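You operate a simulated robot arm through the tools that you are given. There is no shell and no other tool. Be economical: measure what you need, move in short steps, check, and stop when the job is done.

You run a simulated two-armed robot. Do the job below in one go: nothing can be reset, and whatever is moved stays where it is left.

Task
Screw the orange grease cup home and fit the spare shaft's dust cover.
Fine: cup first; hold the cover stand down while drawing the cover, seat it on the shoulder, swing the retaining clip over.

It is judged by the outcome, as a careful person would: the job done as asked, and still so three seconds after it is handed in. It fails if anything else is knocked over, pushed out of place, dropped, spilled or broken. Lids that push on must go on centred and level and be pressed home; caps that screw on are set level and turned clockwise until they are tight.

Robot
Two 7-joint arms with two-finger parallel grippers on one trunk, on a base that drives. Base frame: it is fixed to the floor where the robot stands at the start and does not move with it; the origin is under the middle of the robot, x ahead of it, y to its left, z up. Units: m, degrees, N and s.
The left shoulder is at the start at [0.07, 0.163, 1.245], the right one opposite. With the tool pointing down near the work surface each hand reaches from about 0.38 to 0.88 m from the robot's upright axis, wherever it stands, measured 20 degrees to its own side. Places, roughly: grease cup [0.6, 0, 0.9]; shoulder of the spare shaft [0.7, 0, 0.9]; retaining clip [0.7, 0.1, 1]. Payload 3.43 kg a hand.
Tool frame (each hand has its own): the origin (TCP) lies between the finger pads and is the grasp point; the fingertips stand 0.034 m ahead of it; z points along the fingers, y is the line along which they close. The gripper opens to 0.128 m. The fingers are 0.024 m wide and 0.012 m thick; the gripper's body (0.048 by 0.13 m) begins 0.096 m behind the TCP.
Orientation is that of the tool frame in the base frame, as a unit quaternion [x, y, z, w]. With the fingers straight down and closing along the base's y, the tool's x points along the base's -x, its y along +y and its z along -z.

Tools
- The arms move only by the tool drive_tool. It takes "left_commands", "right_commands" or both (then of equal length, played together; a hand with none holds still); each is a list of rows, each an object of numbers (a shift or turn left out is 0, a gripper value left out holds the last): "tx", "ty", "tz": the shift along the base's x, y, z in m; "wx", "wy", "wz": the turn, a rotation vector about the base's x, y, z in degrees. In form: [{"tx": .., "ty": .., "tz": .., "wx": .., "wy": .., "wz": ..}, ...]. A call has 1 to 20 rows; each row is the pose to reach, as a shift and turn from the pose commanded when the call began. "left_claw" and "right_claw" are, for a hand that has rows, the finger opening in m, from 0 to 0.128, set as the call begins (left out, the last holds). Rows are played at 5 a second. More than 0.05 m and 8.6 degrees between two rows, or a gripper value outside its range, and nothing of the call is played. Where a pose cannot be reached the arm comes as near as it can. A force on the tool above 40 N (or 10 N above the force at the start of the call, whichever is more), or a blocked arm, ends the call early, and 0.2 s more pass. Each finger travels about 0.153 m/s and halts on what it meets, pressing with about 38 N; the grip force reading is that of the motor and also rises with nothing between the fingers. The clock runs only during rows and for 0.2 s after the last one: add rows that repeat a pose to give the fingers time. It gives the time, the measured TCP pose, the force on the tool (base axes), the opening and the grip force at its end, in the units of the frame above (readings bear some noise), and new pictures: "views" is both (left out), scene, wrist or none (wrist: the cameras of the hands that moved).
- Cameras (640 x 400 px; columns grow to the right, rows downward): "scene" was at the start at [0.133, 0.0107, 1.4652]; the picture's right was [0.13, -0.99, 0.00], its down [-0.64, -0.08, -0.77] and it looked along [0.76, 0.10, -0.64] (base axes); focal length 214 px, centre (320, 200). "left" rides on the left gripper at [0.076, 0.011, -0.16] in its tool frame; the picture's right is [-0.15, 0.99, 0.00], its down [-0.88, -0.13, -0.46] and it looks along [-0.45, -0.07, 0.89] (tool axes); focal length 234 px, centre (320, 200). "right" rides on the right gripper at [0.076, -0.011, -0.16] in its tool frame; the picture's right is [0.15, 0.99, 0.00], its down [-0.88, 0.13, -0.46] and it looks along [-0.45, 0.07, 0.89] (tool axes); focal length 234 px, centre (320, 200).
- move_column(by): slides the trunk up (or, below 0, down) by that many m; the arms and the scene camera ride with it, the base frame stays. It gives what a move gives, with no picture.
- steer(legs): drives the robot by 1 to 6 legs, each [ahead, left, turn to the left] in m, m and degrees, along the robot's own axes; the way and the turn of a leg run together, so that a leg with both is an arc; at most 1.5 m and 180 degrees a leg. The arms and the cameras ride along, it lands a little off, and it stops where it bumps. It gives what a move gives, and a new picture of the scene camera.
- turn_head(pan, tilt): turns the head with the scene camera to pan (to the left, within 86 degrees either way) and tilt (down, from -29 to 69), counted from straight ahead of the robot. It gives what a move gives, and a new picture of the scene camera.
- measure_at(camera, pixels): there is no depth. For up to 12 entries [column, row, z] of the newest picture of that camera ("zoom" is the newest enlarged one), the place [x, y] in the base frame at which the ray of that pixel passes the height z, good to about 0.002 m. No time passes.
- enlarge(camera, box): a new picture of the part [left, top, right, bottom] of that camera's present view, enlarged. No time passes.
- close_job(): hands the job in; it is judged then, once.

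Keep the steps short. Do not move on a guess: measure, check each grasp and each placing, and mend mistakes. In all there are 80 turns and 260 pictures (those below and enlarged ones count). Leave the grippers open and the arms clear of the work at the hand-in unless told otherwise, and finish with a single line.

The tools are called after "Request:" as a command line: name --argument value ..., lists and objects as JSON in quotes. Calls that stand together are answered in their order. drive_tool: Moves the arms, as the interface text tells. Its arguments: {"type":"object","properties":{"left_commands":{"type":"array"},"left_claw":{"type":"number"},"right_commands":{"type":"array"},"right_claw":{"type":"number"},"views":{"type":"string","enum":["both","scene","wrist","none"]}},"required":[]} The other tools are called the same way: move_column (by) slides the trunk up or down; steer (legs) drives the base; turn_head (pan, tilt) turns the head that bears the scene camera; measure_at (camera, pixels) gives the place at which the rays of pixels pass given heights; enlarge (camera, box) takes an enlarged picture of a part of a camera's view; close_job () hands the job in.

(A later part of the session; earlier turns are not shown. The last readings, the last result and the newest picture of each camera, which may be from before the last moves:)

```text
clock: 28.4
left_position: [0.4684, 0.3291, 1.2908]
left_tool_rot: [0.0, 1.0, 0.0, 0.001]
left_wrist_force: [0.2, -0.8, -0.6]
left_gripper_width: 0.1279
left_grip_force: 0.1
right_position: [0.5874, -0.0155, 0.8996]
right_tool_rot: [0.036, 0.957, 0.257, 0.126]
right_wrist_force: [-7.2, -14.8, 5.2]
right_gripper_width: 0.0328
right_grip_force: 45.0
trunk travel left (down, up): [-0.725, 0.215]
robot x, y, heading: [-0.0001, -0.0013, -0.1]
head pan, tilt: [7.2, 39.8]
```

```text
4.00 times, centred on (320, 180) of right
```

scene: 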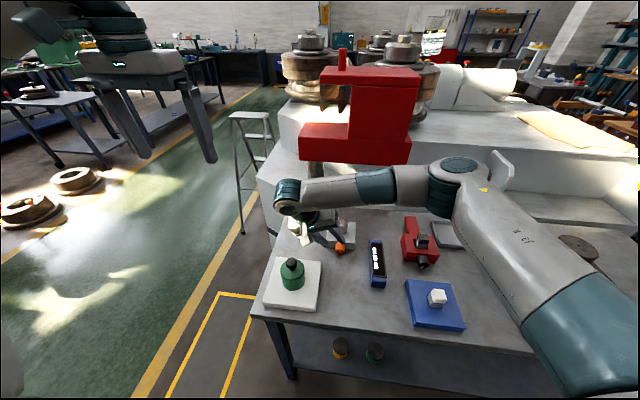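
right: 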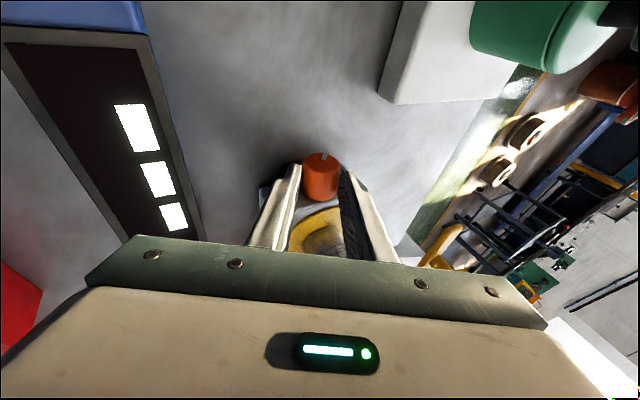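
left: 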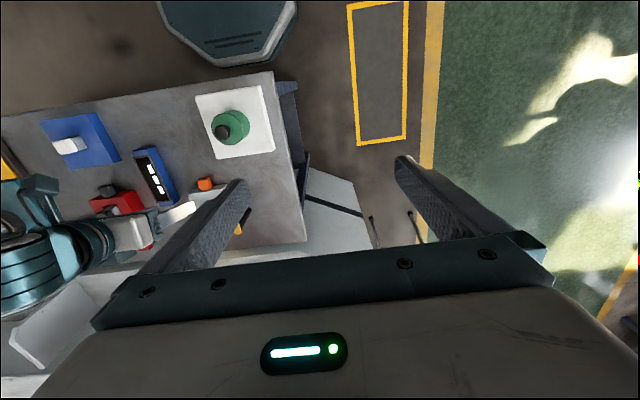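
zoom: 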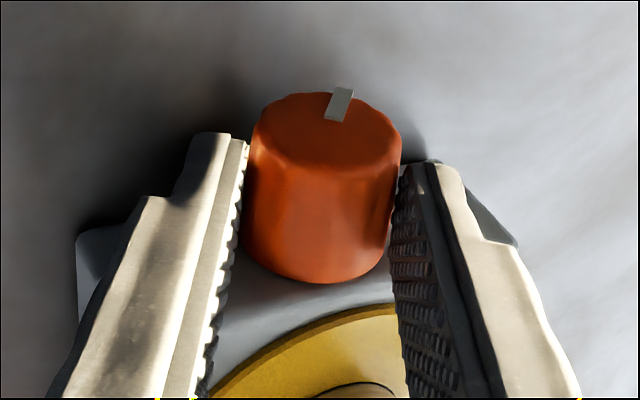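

The mark is in the same place as before this stroke while the fingers slipped and the wrist force rose to 15 N: the cup is tight. I open and back off along the tool axis.

Request:
drive_tool --right_commands '[{}, {}, {"tx": -0.005, "ty": -0.0096, "tz": 0.0168}, {"tx": -0.013, "ty": -0.024, "tz": 0.042}, {"tx": -0.026, "ty": -0.048, "tz": 0.084}, {"tx": -0.03, "ty": -0.08, "tz": 0.12, "wx": -6}, {"tx": -0.04, "ty": -0.11, "tz": 0.15, "wx": -13}, {"tx": -0.05, "ty": -0.14, "tz": 0.18, "wx": -20}, {"tx": -0.06, "ty": -0.17, "tz": 0.21, "wx": -27}, {"tx": -0.07, "ty": -0.2, "tz": 0.23, "wx": -30}, {"tx": -0.08, "ty": -0.24, "tz": 0.25, "wx": -30}, {"tx": -0.08, "ty": -0.24, "tz": 0.25, "wx": -30}]' --right_claw 0.06 --views "scene"

Request:
enlarge --camera "scene" --box '[300, 195, 380, 265]'

```text
clock: 31.0
left_position: [0.4708, 0.3297, 1.2904]
left_tool_rot: [-0.001, 1.0, -0.001, 0.0]
left_wrist_force: [0.0, 0.4, -0.3]
left_gripper_width: 0.128
left_grip_force: 0.0
right_position: [0.5078, -0.2513, 1.148]
right_tool_rot: [0.0, 0.992, -0.001, 0.13]
right_wrist_force: [-0.3, -0.1, 0.6]
right_gripper_width: 0.0601
right_grip_force: 0.1
trunk travel left (down, up): [-0.725, 0.215]
robot x, y, heading: [-0.0006, -0.003, 0.1]
head pan, tilt: [7.2, 39.8]
```

scene: 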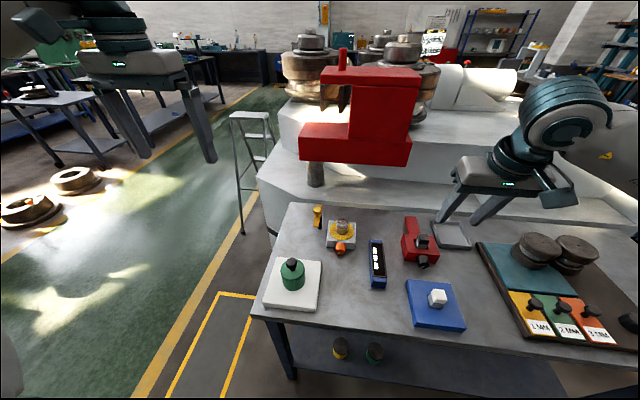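

```text
5.71 times, centred on (340, 230) of scene
```

zoom: 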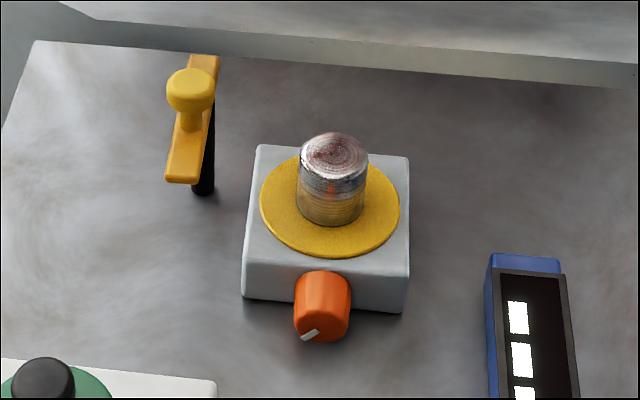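

Cup is home (mark at 7–8 o'clock, block and clip in place). Next the cover: left hand moves over it at (0.459, 0.130, 1.10); right hand straightens to vertical, staying well right.

Request:
drive_tool --left_commands '[{"ty": -0.03, "tz": -0.03}, {"ty": -0.06, "tz": -0.06}, {"ty": -0.09, "tz": -0.09}, {"tx": -0.005, "ty": -0.12, "tz": -0.12}, {"tx": -0.01, "ty": -0.15, "tz": -0.15}, {"tx": -0.011, "ty": -0.18, "tz": -0.18}, {"tx": -0.011, "ty": -0.2, "tz": -0.19}, {"tx": -0.011, "ty": -0.2, "tz": -0.19}]' --right_commands '[{"wy": 5}, {"wy": 10}, {"wy": 15}, {"wy": 15}, {"wy": 15}, {"wy": 15}, {"wy": 15}, {"wy": 15}]' --right_claw 0.128 --views "both"

```text
clock: 32.8
left_position: [0.4583, 0.1312, 1.0972]
left_tool_rot: [-0.001, 1.0, -0.001, 0.0]
left_wrist_force: [-0.4, 0.0, 0.7]
left_gripper_width: 0.128
left_grip_force: 0.0
right_position: [0.5059, -0.2543, 1.1478]
right_tool_rot: [0.0, 1.0, -0.001, 0.001]
right_wrist_force: [-0.1, -0.5, -0.4]
right_gripper_width: 0.128
right_grip_force: 0.2
trunk travel left (down, up): [-0.725, 0.215]
robot x, y, heading: [-0.0009, -0.0052, -0.0]
head pan, tilt: [7.2, 39.8]
```

scene: 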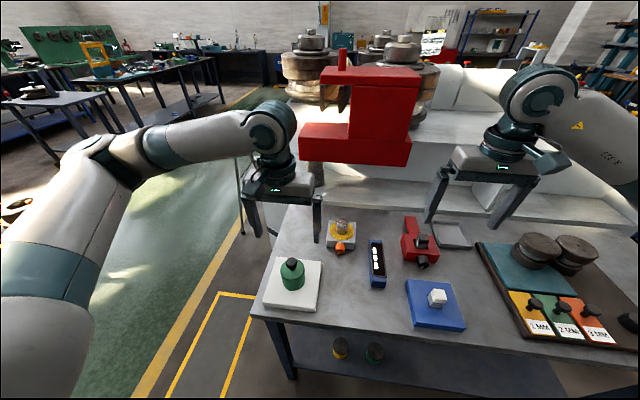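
right: 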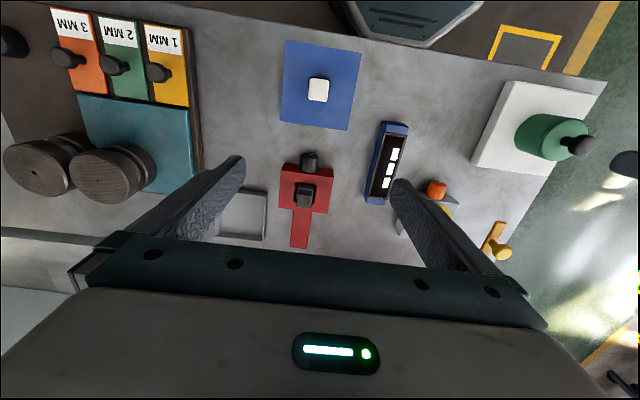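
left: 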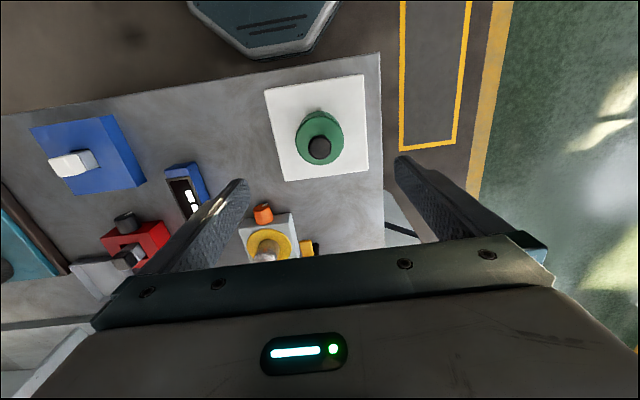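

Request:
enlarge --camera "left" --box '[255, 65, 385, 190]'

Request:
enlarge --camera "right" --box '[460, 70, 620, 180]'

```text
3.20 times, centred on (320, 128) of left
```

zoom: 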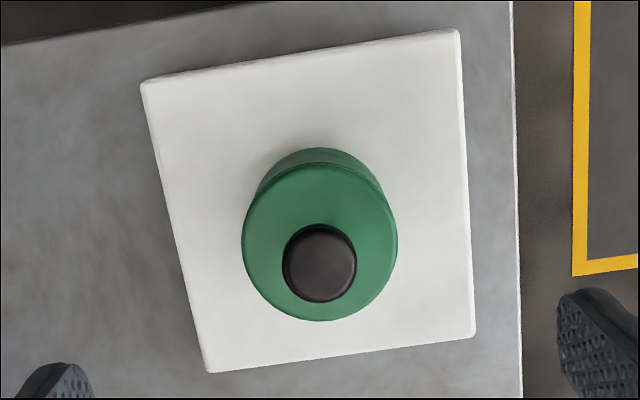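

```text
3.64 times, centred on (540, 125) of right
```

zoom: 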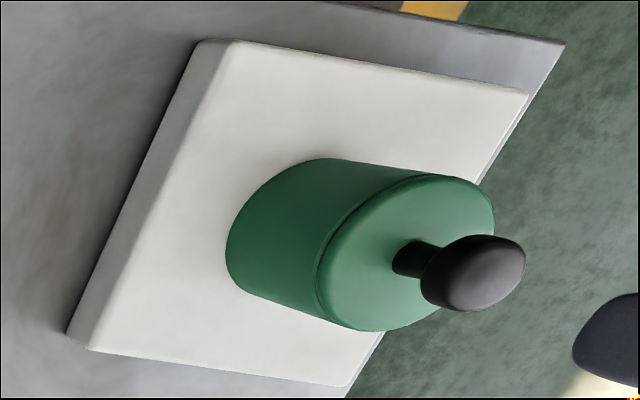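

Request:
measure_at --camera "left" --pixels '[[295.6, 141.4, 0.93], [344.4, 139.9, 0.93], [320, 165.5, 0.93], [320, 117, 0.93], [320, 111.8, 0.87], [320, 147, 0.97], [263.8, 91.1, 0.87], [363, 74.9, 0.87], [368.4, 171, 0.87], [285, 181.8, 0.87], [320, 141, 0.93], [320, 141, 0.95]]'

Request:
measure_at --camera "right" --pixels '[[563.4, 139.6, 0.93], [563.4, 139.6, 0.95], [583, 145, 0.97], [583, 145, 0.96]]'

```text
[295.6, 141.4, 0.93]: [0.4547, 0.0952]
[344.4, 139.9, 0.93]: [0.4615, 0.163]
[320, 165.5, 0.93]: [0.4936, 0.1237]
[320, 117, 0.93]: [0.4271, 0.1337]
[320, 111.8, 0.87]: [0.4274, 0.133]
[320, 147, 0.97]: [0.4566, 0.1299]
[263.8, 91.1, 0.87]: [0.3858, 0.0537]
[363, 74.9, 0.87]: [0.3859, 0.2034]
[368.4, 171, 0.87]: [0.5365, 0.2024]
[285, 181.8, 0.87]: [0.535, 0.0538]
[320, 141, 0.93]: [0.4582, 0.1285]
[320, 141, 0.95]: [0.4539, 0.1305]
```

```text
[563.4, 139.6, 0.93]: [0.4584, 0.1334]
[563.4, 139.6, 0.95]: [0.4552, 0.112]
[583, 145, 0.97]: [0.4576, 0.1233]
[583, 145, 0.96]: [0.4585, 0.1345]
```

Cover: centre (0.460, 0.129), top z≈0.933, diameter 0.068, stand 0.386–0.536 × 0.054–0.203, top ≈0.87. Now the clip's height from two views.

Request:
enlarge --camera "right" --box '[470, 205, 530, 275]'

Request:
enlarge --camera "scene" --box '[305, 195, 335, 235]'

```text
5.71 times, centred on (500, 240) of right
```

zoom: 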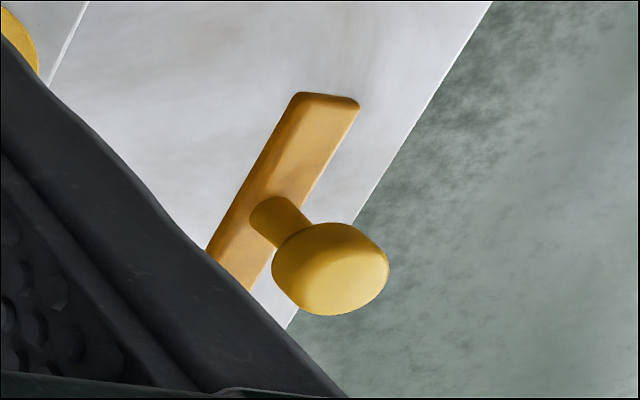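

```text
10.00 times, centred on (320, 215) of scene
```

zoom: 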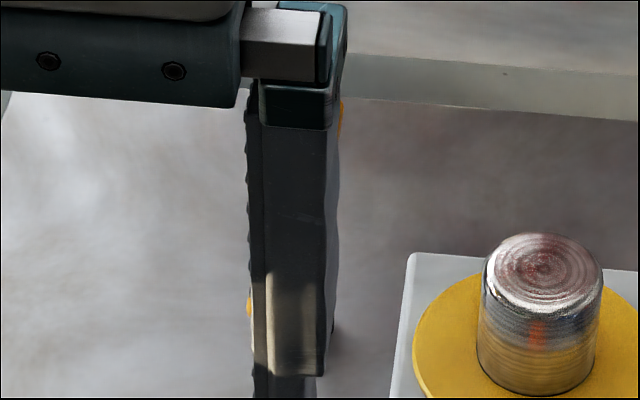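

Request:
measure_at --camera "right" --pixels '[[501.8, 222.1, 0.96], [501.8, 222.1, 0.98], [493, 243.9, 0.96], [493, 243.9, 0.98], [502.1, 251.9, 0.99], [502.1, 251.9, 1.01]]'

Request:
measure_at --camera "scene" --pixels '[[315.1, 226.5, 0.96], [315.1, 226.5, 0.98], [316.7, 217.4, 0.96], [316.7, 217.4, 0.98], [316.9, 210.4, 0.99], [316.9, 210.4, 1.01], [319.3, 228.3, 0.85]]'

```text
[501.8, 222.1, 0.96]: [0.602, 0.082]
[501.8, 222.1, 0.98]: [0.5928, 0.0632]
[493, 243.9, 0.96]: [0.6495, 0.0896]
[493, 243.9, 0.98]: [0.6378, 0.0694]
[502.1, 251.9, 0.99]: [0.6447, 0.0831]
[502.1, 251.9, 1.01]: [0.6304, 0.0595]
```

```text
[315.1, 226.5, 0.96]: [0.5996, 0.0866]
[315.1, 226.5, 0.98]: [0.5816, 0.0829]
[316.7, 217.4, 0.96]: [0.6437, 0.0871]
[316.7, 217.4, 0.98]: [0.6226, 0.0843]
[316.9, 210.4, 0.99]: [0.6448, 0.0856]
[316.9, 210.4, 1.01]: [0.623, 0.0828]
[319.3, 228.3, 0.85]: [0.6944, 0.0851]
```

Clip arm top is z≈0.958, pivot (0.694, 0.086), handle (0.646, 0.086, knob 0.988). Before leaning the right hand in low, I check how far the blue meter extends.

Request:
measure_at --camera "scene" --pixels '[[369, 241, 0.88], [382, 241, 0.88], [370, 286, 0.88], [386, 286, 0.88], [371, 289, 0.85]]'

Request:
drive_tool --right_commands '[{"wz": 8, "tx": -0.005, "ty": 0.01}, {"wz": 16, "tx": -0.01, "ty": 0.02}, {"wz": 24, "tx": -0.015, "ty": 0.03}, {"wz": 32, "tx": -0.02, "ty": 0.04}, {"wz": 40, "tx": -0.025, "ty": 0.05}, {"wz": 48, "tx": -0.03, "ty": 0.06}, {"wz": 56, "tx": -0.035, "ty": 0.07}, {"wz": 64, "tx": -0.04, "ty": 0.08}, {"wz": 72, "tx": -0.046, "ty": 0.09}, {"wz": 80, "tx": -0.046, "ty": 0.1}, {"wz": 88, "tx": -0.046, "ty": 0.1}, {"wz": 90, "tx": -0.046, "ty": 0.1}, {"wz": 90, "tx": -0.046, "ty": 0.1}]' --right_claw 0.11 --views "scene"

```text
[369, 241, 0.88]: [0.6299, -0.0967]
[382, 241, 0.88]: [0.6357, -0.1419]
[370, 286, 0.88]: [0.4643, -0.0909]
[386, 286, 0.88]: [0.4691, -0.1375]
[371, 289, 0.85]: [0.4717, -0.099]
```

```text
clock: 35.6
left_position: [0.4586, 0.1292, 1.0995]
left_tool_rot: [0.0, 1.0, -0.001, 0.0]
left_wrist_force: [-0.1, 0.3, 0.9]
left_gripper_width: 0.1279
left_grip_force: 0.0
right_position: [0.4416, -0.1411, 1.1481]
right_tool_rot: [-0.706, 0.708, 0.0, 0.0]
right_wrist_force: [0.2, -0.6, -0.2]
right_gripper_width: 0.11
right_grip_force: 0.1
right hand out of reach, approached as far as the arm can: row 11, 12, 13
trunk travel left (down, up): [-0.725, 0.215]
robot x, y, heading: [0.0001, 0.0004, -0.2]
head pan, tilt: [7.2, 39.8]
```

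scene: 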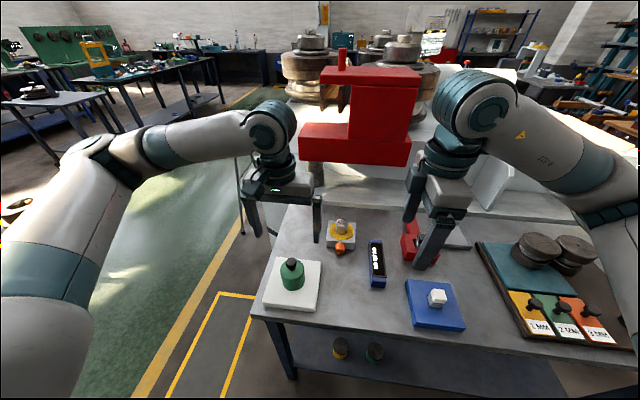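

Meter is at x>0.46, y −0.09…−0.14, clear enough. The yaw of 90° was reached but near the arm's limit; I lean it by wx and see whether the pose opens up.

Request:
drive_tool --right_commands '[{"wx": 8, "ty": 0.01, "tz": -0.005}, {"wx": 16, "ty": 0.02, "tz": -0.01}, {"wx": 24, "ty": 0.03, "tz": -0.02}, {"wx": 32, "ty": 0.04, "tz": -0.03}, {"wx": 40, "ty": 0.05, "tz": -0.04}, {"wx": 48, "ty": 0.06, "tz": -0.05}, {"wx": 50, "ty": 0.07, "tz": -0.06}, {"wx": 50, "ty": 0.08, "tz": -0.07}, {"wx": 50, "ty": 0.08, "tz": -0.07}]' --views "both"

```text
clock: 37.6
left_position: [0.459, 0.1295, 1.0997]
left_tool_rot: [0.0, 1.0, 0.0, 0.0]
left_wrist_force: [0.0, 0.8, -0.9]
left_gripper_width: 0.1277
left_grip_force: 0.1
right_position: [0.3767, -0.0759, 1.145]
right_tool_rot: [-0.639, 0.642, 0.3, 0.298]
right_wrist_force: [-1.1, -0.4, -0.4]
right_gripper_width: 0.1099
right_grip_force: 0.0
right hand out of reach, approached as far as the arm can: row 2, 3, 4, 5, 6, 7, 8, 9
trunk travel left (down, up): [-0.725, 0.215]
robot x, y, heading: [-0.0014, -0.001, 0.1]
head pan, tilt: [7.2, 39.8]
```

scene: 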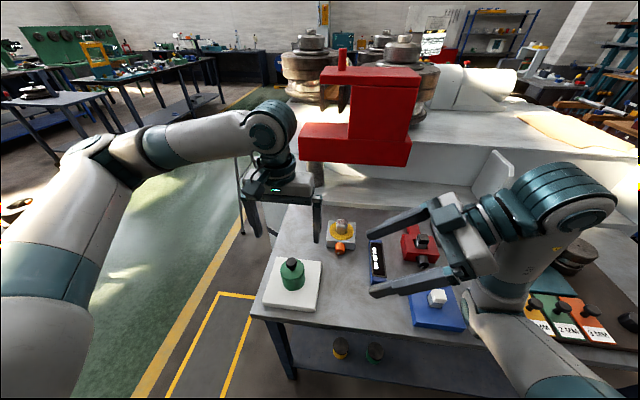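
right: 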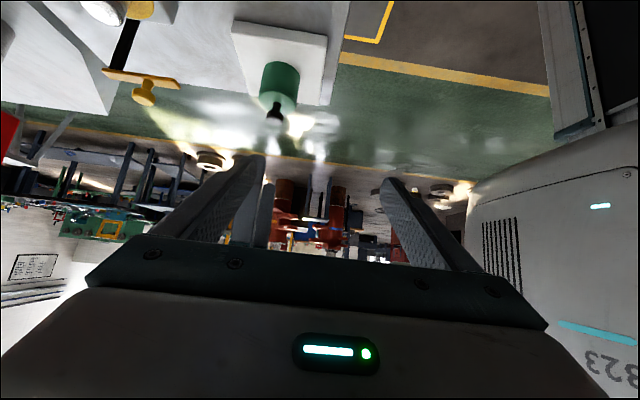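

That pose is outside the right arm's reach, so I'll press the stand instead with closed fingers, closing along y and leaning right, like the cup pose. I undo the last moves first.

Request:
drive_tool --right_commands '[{"wx": -8, "ty": -0.015, "tz": 0.01}, {"wx": -16, "ty": -0.03, "tz": 0.02}, {"wx": -24, "ty": -0.04, "tz": 0.03}, {"wx": -32, "ty": -0.05, "tz": 0.04}, {"wx": -40, "ty": -0.06, "tz": 0.05}, {"wx": -48, "ty": -0.07, "tz": 0.06}, {"wx": -50, "ty": -0.08, "tz": 0.07}, {"wx": -50, "ty": -0.11, "tz": 0.07}, {"wx": -50, "ty": -0.11, "tz": 0.07}]' --views "none"

Request:
drive_tool --right_commands '[{"wz": -8, "ty": -0.01}, {"wz": -16, "ty": -0.02}, {"wz": -24, "ty": -0.03}, {"wz": -32, "ty": -0.04}, {"wz": -40, "ty": -0.05}, {"wz": -48, "ty": -0.06}, {"wz": -56, "ty": -0.07}, {"wz": -64, "ty": -0.07}, {"wz": -72, "ty": -0.07}, {"wz": -80, "ty": -0.07}, {"wz": -88, "ty": -0.07}, {"wz": -90, "ty": -0.07}, {"wz": -90, "ty": -0.07}]' --right_claw 0.0 --views "scene"

```text
clock: 39.6
left_position: [0.4605, 0.1316, 1.0992]
left_tool_rot: [-0.001, 1.0, -0.001, 0.0]
left_wrist_force: [0.3, 0.9, -0.4]
left_gripper_width: 0.1284
left_grip_force: 0.2
right_position: [0.3783, -0.1882, 1.211]
right_tool_rot: [-0.707, 0.708, 0.0, -0.001]
right_wrist_force: [-0.3, -0.8, 0.1]
right_gripper_width: 0.1099
right_grip_force: 0.0
trunk travel left (down, up): [-0.725, 0.215]
robot x, y, heading: [-0.0021, 0.0013, 0.0]
head pan, tilt: [7.2, 39.8]
```

```text
clock: 42.4
left_position: [0.4584, 0.1307, 1.0992]
left_tool_rot: [0.0, 1.0, 0.0, 0.0]
left_wrist_force: [-0.3, -0.6, -1.3]
left_gripper_width: 0.1281
left_grip_force: 0.0
right_position: [0.3773, -0.2608, 1.2094]
right_tool_rot: [0.001, 1.0, 0.0, -0.001]
right_wrist_force: [0.2, -0.5, 0.2]
right_gripper_width: 0.0
right_grip_force: 33.5
trunk travel left (down, up): [-0.725, 0.215]
robot x, y, heading: [0.0005, 0.0013, 0.0]
head pan, tilt: [7.2, 39.8]
```

scene: 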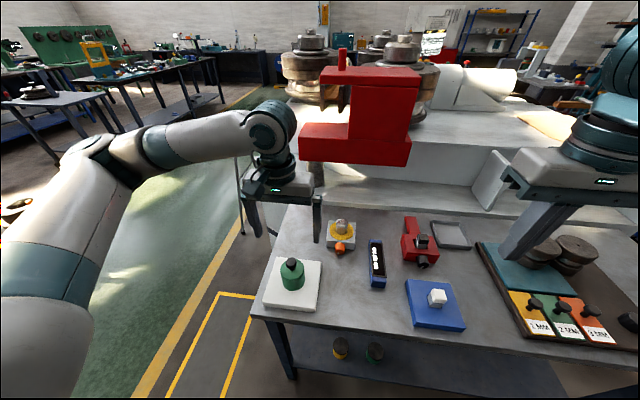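

Right hand is vertical and free again, fingers closed. I bring it, leaning 40°, to hover near (0.505, 0.05, 0.97), while the left hand lifts a bit to give room.

Request:
drive_tool --left_commands '[{"tz": 0.04}, {"tz": 0.08}, {"tz": 0.08}, {"tz": 0.08}, {"tz": 0.08}, {"tz": 0.08}, {"tz": 0.08}, {"tz": 0.08}, {"tz": 0.08}, {"tz": 0.08}, {"tz": 0.08}]' --right_commands '[{"tx": 0.015, "ty": 0.03, "tz": -0.01}, {"tx": 0.03, "ty": 0.06, "tz": -0.03, "wx": 5}, {"tx": 0.045, "ty": 0.09, "tz": -0.05, "wx": 10}, {"tx": 0.06, "ty": 0.12, "tz": -0.07, "wx": 15}, {"tx": 0.075, "ty": 0.15, "tz": -0.095, "wx": 20}, {"tx": 0.09, "ty": 0.18, "tz": -0.12, "wx": 25}, {"tx": 0.105, "ty": 0.21, "tz": -0.145, "wx": 30}, {"tx": 0.12, "ty": 0.24, "tz": -0.17, "wx": 35}, {"tx": 0.128, "ty": 0.275, "tz": -0.2, "wx": 40}, {"tx": 0.128, "ty": 0.305, "tz": -0.23, "wx": 40}, {"tx": 0.128, "ty": 0.311, "tz": -0.239, "wx": 40}]' --views "both"

```text
clock: 44.8
left_position: [0.4583, 0.133, 1.1797]
left_tool_rot: [0.0, 1.0, 0.0, 0.0]
left_wrist_force: [0.4, 0.5, -0.5]
left_gripper_width: 0.1279
left_grip_force: 0.1
right_position: [0.5031, 0.054, 0.967]
right_tool_rot: [0.0, 0.939, 0.343, 0.0]
right_wrist_force: [1.0, 0.1, 0.3]
right_gripper_width: 0.0001
right_grip_force: 32.9
trunk travel left (down, up): [-0.725, 0.215]
robot x, y, heading: [0.0027, -0.0022, 0.0]
head pan, tilt: [7.2, 39.8]
```

scene: 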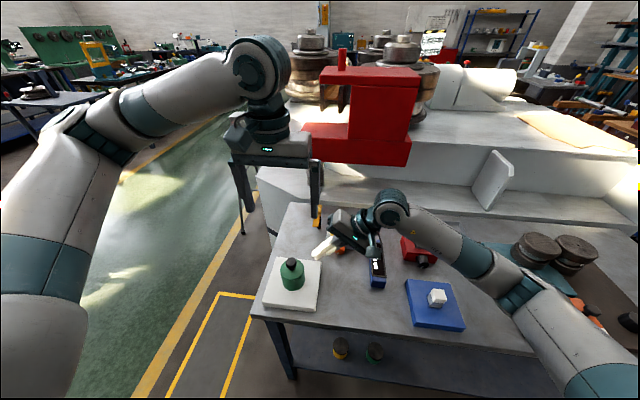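
right: 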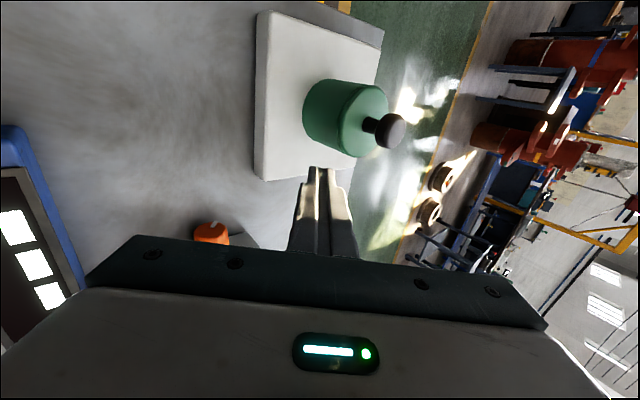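
left: 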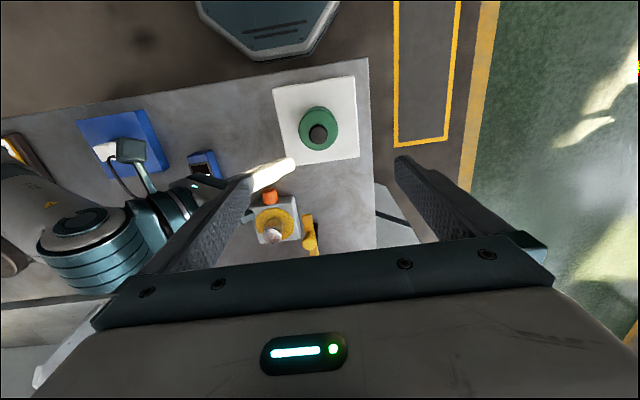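

Right fingers are at the stand's near-right corner area. I lower them to just above the stand at contact point ≈(0.505, 0.085), then touch down gently.

Request:
drive_tool --right_commands '[{"ty": 0.008, "tz": -0.02}, {"ty": 0.015, "tz": -0.04}, {"ty": 0.02, "tz": -0.054}, {"ty": 0.02, "tz": -0.058}, {"ty": 0.02, "tz": -0.061}, {"ty": 0.02, "tz": -0.061}]' --views "both"

Request:
enlarge --camera "scene" --box '[255, 225, 355, 315]'

```text
clock: 46.2
left_position: [0.4591, 0.1329, 1.1805]
left_tool_rot: [0.0, 1.0, 0.0, 0.0]
left_wrist_force: [0.3, -0.2, -0.7]
left_gripper_width: 0.128
left_grip_force: 0.0
right_position: [0.5051, 0.0717, 0.9094]
right_tool_rot: [0.001, 0.939, 0.343, 0.0]
right_wrist_force: [-0.1, 1.3, 2.3]
right_gripper_width: 0.0
right_grip_force: 32.7
trunk travel left (down, up): [-0.725, 0.215]
robot x, y, heading: [-0.0005, -0.0038, -0.1]
head pan, tilt: [7.2, 39.8]
```

scene: 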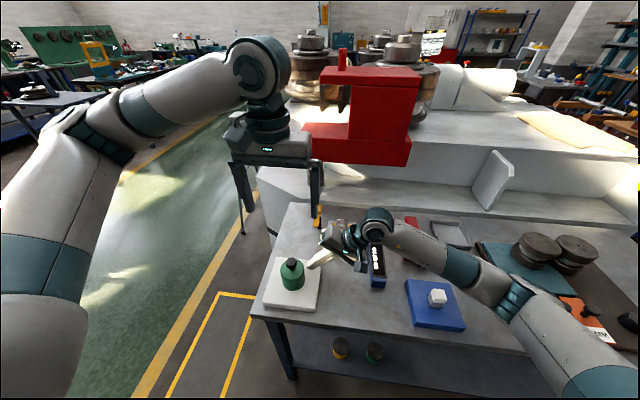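
right: 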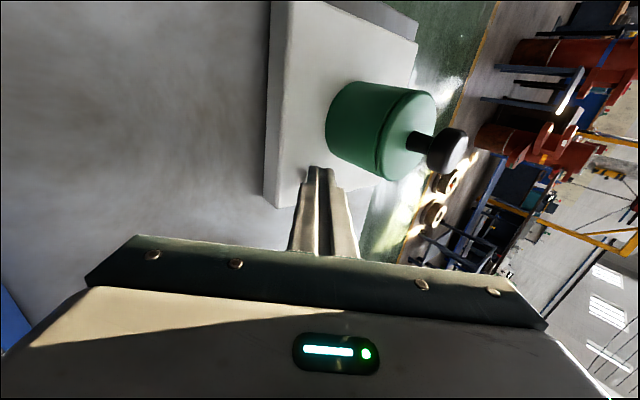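

```text
4.44 times, centred on (305, 270) of scene
```

zoom: 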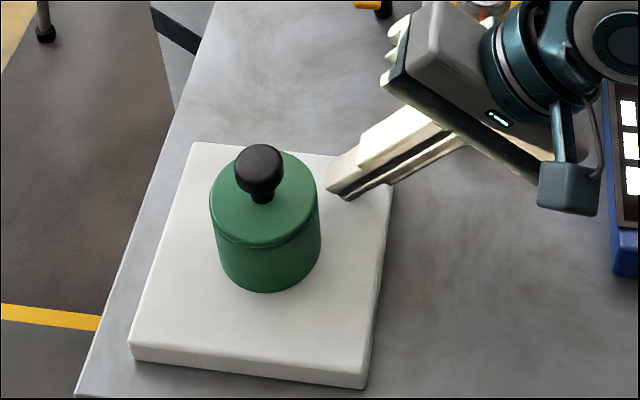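

Just touching (2 N). Now the left hand comes down around the cover with a 0.10 opening, stopping first with tips at knob level.

Request:
drive_tool --left_commands '[{"tx": 0.001, "tz": -0.045}, {"tx": 0.001, "tz": -0.09}, {"tx": 0.001, "tz": -0.13}, {"tx": 0.001, "tz": -0.165}, {"tx": 0.001, "ty": -0.001, "tz": -0.18}, {"tx": 0.001, "ty": -0.001, "tz": -0.18}]' --left_claw 0.1 --views "both"

Request:
enlarge --camera "left" --box '[220, 90, 420, 250]'

Request:
enlarge --camera "scene" --box '[245, 215, 365, 315]'

```text
clock: 47.6
left_position: [0.4591, 0.1322, 0.9984]
left_tool_rot: [0.001, 1.0, 0.0, 0.0]
left_wrist_force: [0.3, 0.2, 0.5]
left_gripper_width: 0.1002
left_grip_force: 0.0
right_position: [0.5051, 0.0709, 0.9087]
right_tool_rot: [0.0, 0.94, 0.342, 0.001]
right_wrist_force: [1.0, -1.5, 2.4]
right_gripper_width: 0.0
right_grip_force: 32.8
trunk travel left (down, up): [-0.725, 0.215]
robot x, y, heading: [-0.0008, 0.0006, -0.1]
head pan, tilt: [7.2, 39.8]
```

scene: 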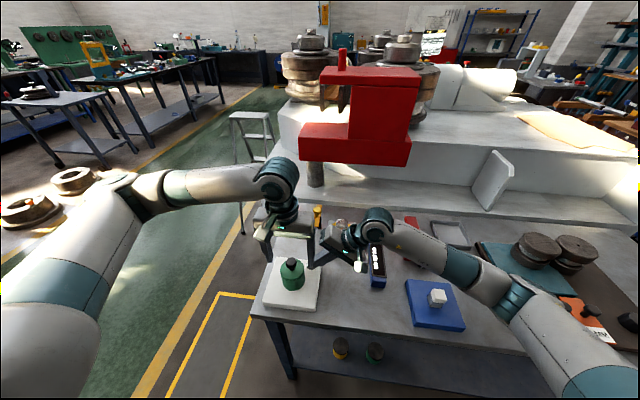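
left: 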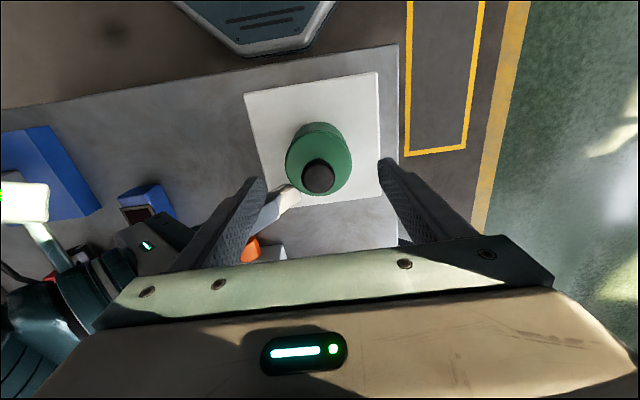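

```text
2.50 times, centred on (320, 170) of left
```

zoom: 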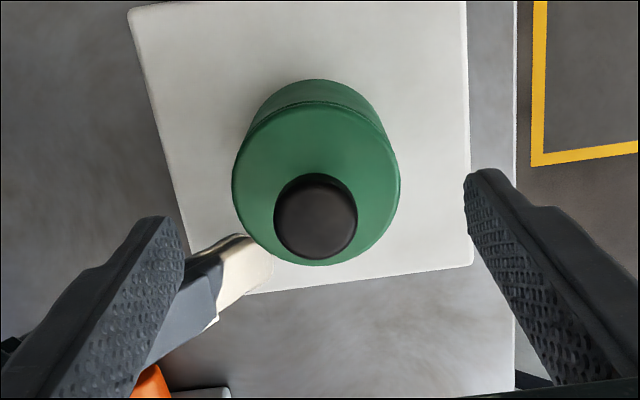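

```text
4.00 times, centred on (305, 265) of scene
```

zoom: 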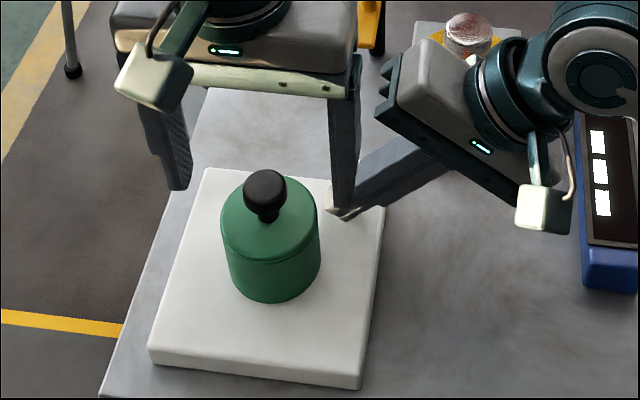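

Left hand is centred on the cover. Hands' bodies are close (a few mm), so I offset the left 4 mm toward me and go down only to TCP z=0.935, then look.

Request:
drive_tool --left_commands '[{"tx": -0.004, "ty": -0.001, "tz": -0.02}, {"tx": -0.004, "ty": -0.001, "tz": -0.04}, {"tx": -0.004, "ty": -0.001, "tz": -0.055}, {"tx": -0.004, "ty": -0.001, "tz": -0.065}, {"tx": -0.004, "ty": -0.001, "tz": -0.065}]' --views "scene"

Request:
enlarge --camera "scene" --box '[245, 215, 365, 315]'

Request:
enlarge --camera "left" --box '[220, 90, 420, 250]'

```text
clock: 48.8
left_position: [0.4547, 0.1278, 0.9359]
left_tool_rot: [0.0, 1.0, 0.0, 0.0]
left_wrist_force: [-0.4, 0.4, 0.1]
left_gripper_width: 0.0998
left_grip_force: 0.0
right_position: [0.5046, 0.0712, 0.9089]
right_tool_rot: [0.0, 0.94, 0.342, 0.0]
right_wrist_force: [-0.1, -0.5, 4.0]
right_gripper_width: 0.0001
right_grip_force: 33.3
trunk travel left (down, up): [-0.725, 0.215]
robot x, y, heading: [0.0001, -0.0011, -0.1]
head pan, tilt: [7.2, 39.8]
```

scene: 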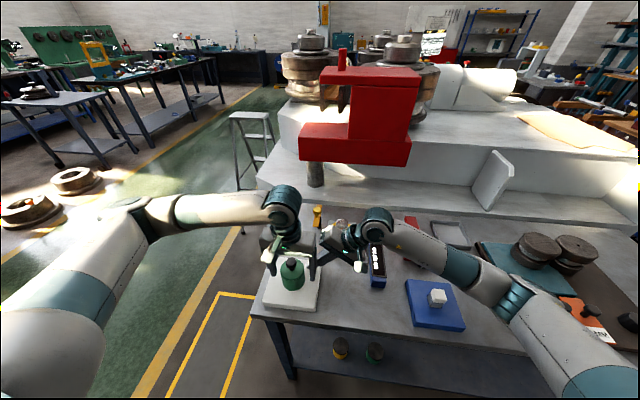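

```text
4.00 times, centred on (305, 265) of scene
```

zoom: 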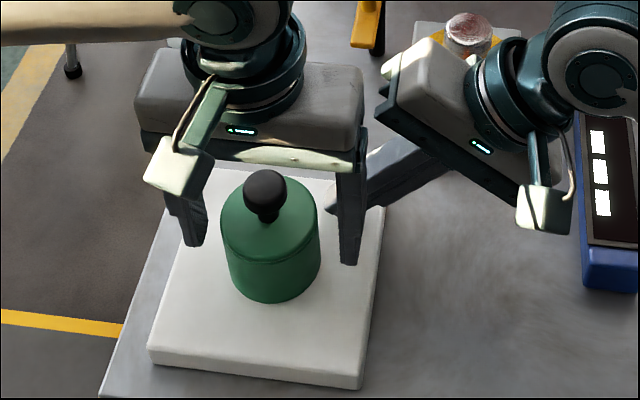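

```text
2.50 times, centred on (320, 170) of left
```

zoom: 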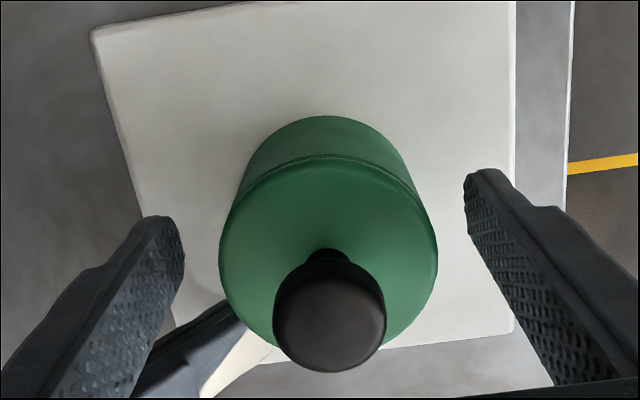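

Fingers flank the cover. I close the left gripper on the cover body while the right hand presses the stand a few mm (commanded) harder.

Request:
drive_tool --left_commands '[{}, {}, {}, {}]' --left_claw 0.05 --right_commands '[{"tz": -0.002}, {"tz": -0.004}, {"tz": -0.006}, {"tz": -0.006}]' --views "scene"

Request:
enlarge --camera "scene" --box '[245, 215, 365, 315]'

```text
clock: 49.9
left_position: [0.4542, 0.1286, 0.9356]
left_tool_rot: [0.0, 1.0, 0.0, 0.0]
left_wrist_force: [-0.5, -0.2, 0.0]
left_gripper_width: 0.0669
left_grip_force: 37.9
right_position: [0.5052, 0.0717, 0.9076]
right_tool_rot: [-0.001, 0.937, 0.348, 0.002]
right_wrist_force: [-4.5, -2.6, 14.7]
right_gripper_width: 0.0002
right_grip_force: 33.4
trunk travel left (down, up): [-0.725, 0.215]
robot x, y, heading: [-0.002, 0.0013, -0.1]
head pan, tilt: [7.2, 39.8]
stopped in row 4 (right hand): the force on the tool passed its limit (the readings are from after the stop); the commanded pose is now the measured one
```

scene: 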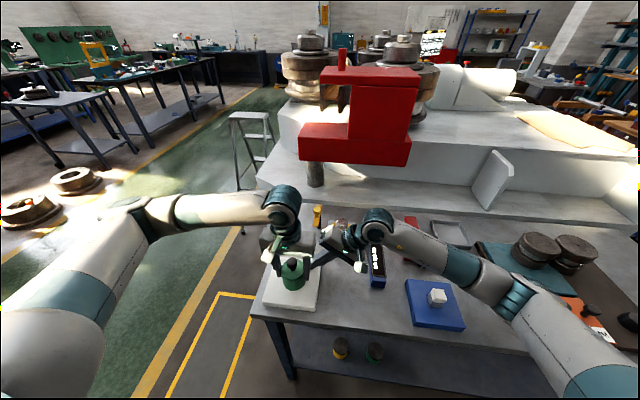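

```text
4.00 times, centred on (305, 265) of scene
```

zoom: 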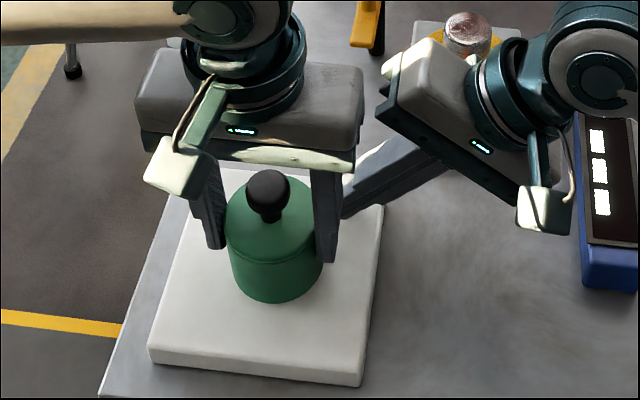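

Cover gripped (0.067). Right hand now presses about 15 N; I add ~2 mm and lift the cover slowly with the left.

Request:
drive_tool --left_commands '[{}, {"tz": 0.001}, {"tz": 0.002}, {"tz": 0.003}, {"tz": 0.004}, {"tz": 0.005}, {"tz": 0.006}, {"tz": 0.008}, {"tz": 0.01}, {"tz": 0.012}]' --right_commands '[{"tz": -0.001}, {"tz": -0.002}, {"tz": -0.002}, {"tz": -0.002}, {"tz": -0.002}, {"tz": -0.002}, {"tz": -0.002}, {"tz": -0.002}, {"tz": -0.002}, {"tz": -0.002}]' --views "scene"

Request:
enlarge --camera "scene" --box '[245, 215, 365, 315]'

```text
clock: 52.1
left_position: [0.4532, 0.1293, 0.9504]
left_tool_rot: [0.001, 1.0, 0.0, 0.002]
left_wrist_force: [-0.1, 0.5, -0.1]
left_gripper_width: 0.0683
left_grip_force: 0.0
right_position: [0.5059, 0.0717, 0.9076]
right_tool_rot: [0.0, 0.937, 0.348, 0.005]
right_wrist_force: [1.4, 1.9, 39.2]
right_gripper_width: 0.0
right_grip_force: 32.5
trunk travel left (down, up): [-0.725, 0.215]
robot x, y, heading: [0.0022, -0.0004, 0.0]
head pan, tilt: [7.2, 39.8]
```

scene: 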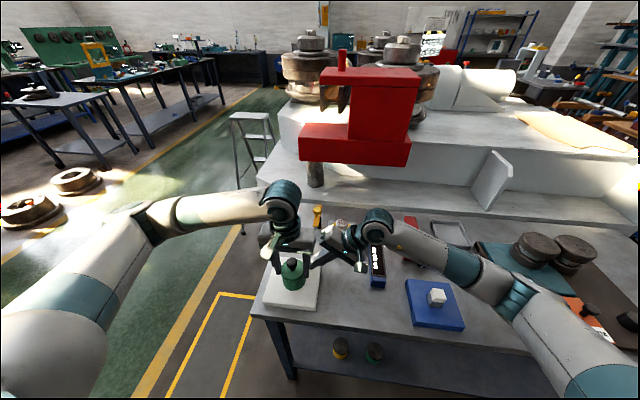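

```text
4.00 times, centred on (305, 265) of scene
```

zoom: 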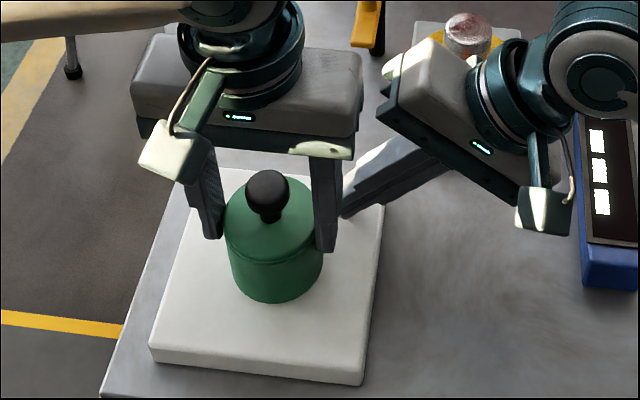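

The fingers slipped up the smooth body; the cover did not move. The knob is the better hold. I release, rise, and ease the right hand slightly.

Request:
drive_tool --left_commands '[{}, {}, {"tz": 0.02}, {"tz": 0.04}, {"tz": 0.065, "tx": 0.005}, {"tz": 0.065, "tx": 0.005}]' --left_claw 0.09 --right_commands '[{"tz": 0.001}, {"tz": 0.002}, {"tz": 0.002}, {"tz": 0.002}, {"tz": 0.002}, {"tz": 0.002}]' --views "both"

Request:
enlarge --camera "left" --box '[220, 90, 420, 250]'

```text
clock: 53.5
left_position: [0.4573, 0.1271, 1.0138]
left_tool_rot: [0.0, 1.0, 0.0, 0.0]
left_wrist_force: [-0.2, 0.5, 0.4]
left_gripper_width: 0.0901
left_grip_force: 0.0
right_position: [0.5059, 0.0725, 0.9079]
right_tool_rot: [-0.001, 0.938, 0.346, 0.004]
right_wrist_force: [0.9, 3.9, 30.0]
right_gripper_width: 0.0002
right_grip_force: 33.1
trunk travel left (down, up): [-0.725, 0.215]
robot x, y, heading: [-0.0015, -0.0003, 0.2]
head pan, tilt: [7.2, 39.8]
```

scene: 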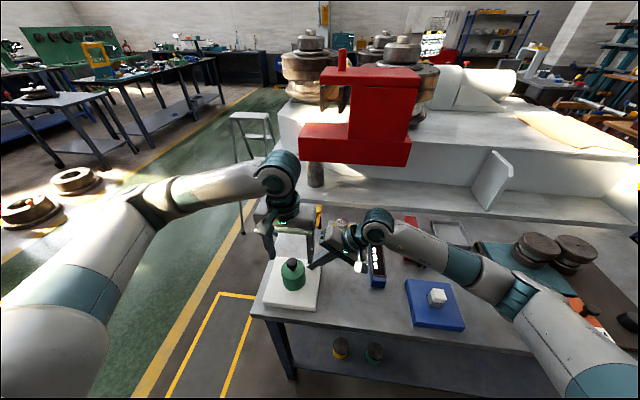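
right: 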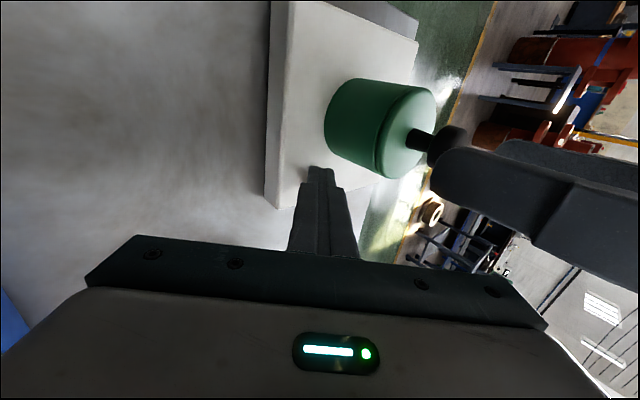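
left: 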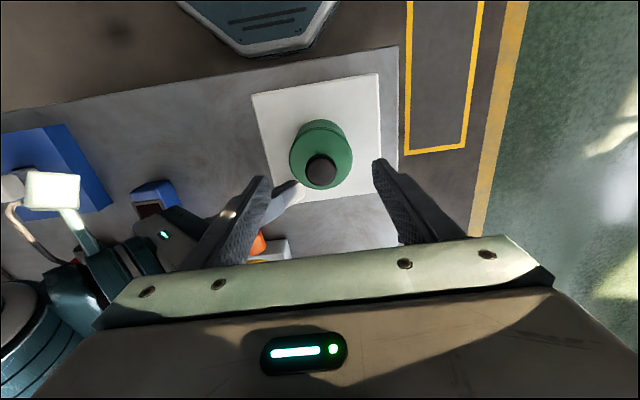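

```text
2.50 times, centred on (320, 170) of left
```

zoom: 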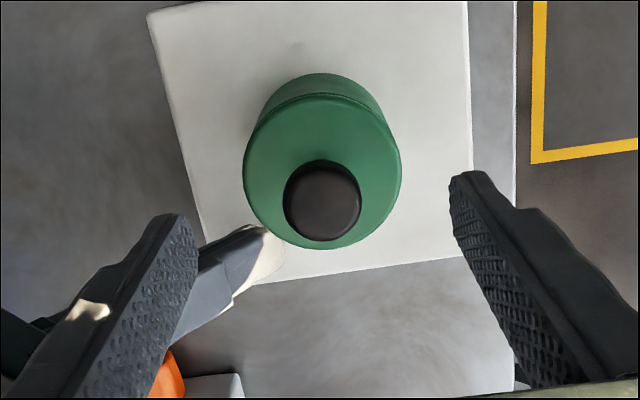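

Request:
measure_at --camera "left" --pixels '[[320.8, 158.8, 0.933], [320.8, 170, 0.968], [289, 159, 0.933], [352.5, 157, 0.933]]'

Request:
drive_tool --left_commands '[{}, {"tz": -0.01}, {"tz": -0.02}, {"tz": -0.02}]' --left_claw 0.06 --views "wrist"

Request:
enlarge --camera "scene" --box '[255, 225, 345, 305]'

```text
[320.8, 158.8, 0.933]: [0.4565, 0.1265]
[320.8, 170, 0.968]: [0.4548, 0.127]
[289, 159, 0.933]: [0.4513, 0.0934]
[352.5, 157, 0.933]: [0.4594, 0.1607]
```

```text
clock: 54.5
left_position: [0.4591, 0.1279, 0.9939]
left_tool_rot: [-0.001, 1.0, 0.0, 0.001]
left_wrist_force: [-0.3, 0.5, -0.2]
left_gripper_width: 0.0601
left_grip_force: 0.2
right_position: [0.5054, 0.0711, 0.9075]
right_tool_rot: [-0.001, 0.938, 0.345, 0.004]
right_wrist_force: [1.6, 1.4, 30.7]
right_gripper_width: 0.0001
right_grip_force: 33.2
trunk travel left (down, up): [-0.725, 0.215]
robot x, y, heading: [-0.002, 0.0048, -0.1]
head pan, tilt: [7.2, 39.8]
```

left: 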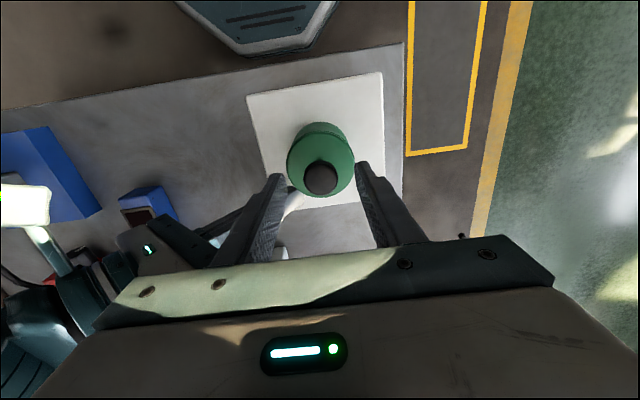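

```text
5.00 times, centred on (300, 265) of scene
```

zoom: 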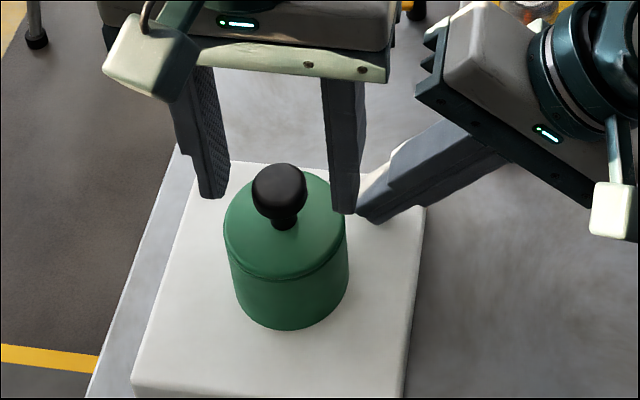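

Fingers flank the knob. I lower 2 cm and close on the knob.

Request:
drive_tool --left_commands '[{"tz": -0.008}, {"tz": -0.016}, {"tz": -0.02}, {"tz": -0.02}]' --views "none"

Request:
drive_tool --left_commands '[{}, {}, {}]' --left_claw 0.01 --views "both"

Request:
enlarge --camera "scene" --box '[255, 225, 345, 305]'

```text
clock: 55.5
left_position: [0.4586, 0.1281, 0.974]
left_tool_rot: [-0.001, 1.0, 0.0, 0.001]
left_wrist_force: [-0.7, 0.2, 0.9]
left_gripper_width: 0.0596
left_grip_force: 0.1
right_position: [0.5053, 0.0698, 0.9072]
right_tool_rot: [-0.002, 0.938, 0.346, 0.003]
right_wrist_force: [1.2, 1.4, 31.4]
right_gripper_width: 0.0002
right_grip_force: 33.0
trunk travel left (down, up): [-0.725, 0.215]
robot x, y, heading: [0.0015, -0.0014, 0.0]
head pan, tilt: [7.2, 39.8]
```

```text
clock: 56.3
left_position: [0.4585, 0.1284, 0.9744]
left_tool_rot: [0.0, 1.0, 0.0, 0.0]
left_wrist_force: [0.4, 0.2, -0.6]
left_gripper_width: 0.0286
left_grip_force: 38.1
right_position: [0.5051, 0.0717, 0.9071]
right_tool_rot: [0.0, 0.938, 0.346, 0.004]
right_wrist_force: [1.4, 0.0, 31.3]
right_gripper_width: 0.0002
right_grip_force: 32.5
trunk travel left (down, up): [-0.725, 0.215]
robot x, y, heading: [0.0024, -0.0008, 0.2]
head pan, tilt: [7.2, 39.8]
```

scene: 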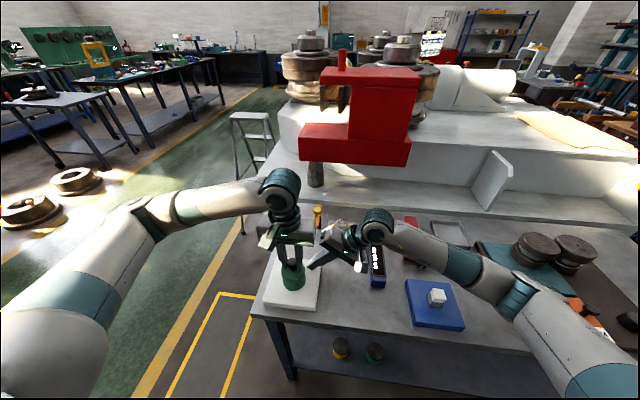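
left: 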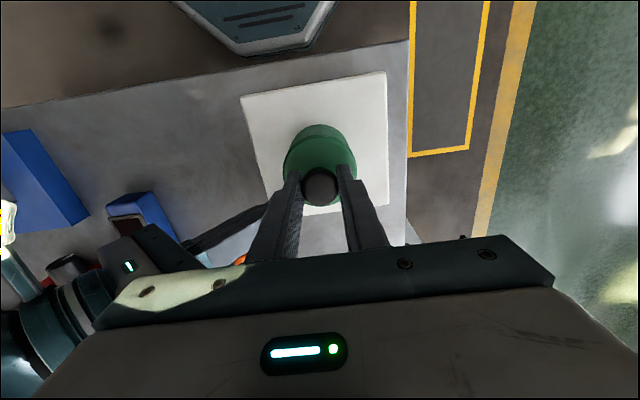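

```text
5.00 times, centred on (300, 265) of scene
```

zoom: 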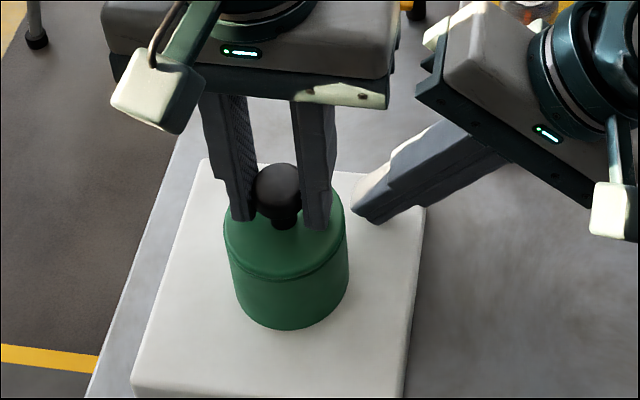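

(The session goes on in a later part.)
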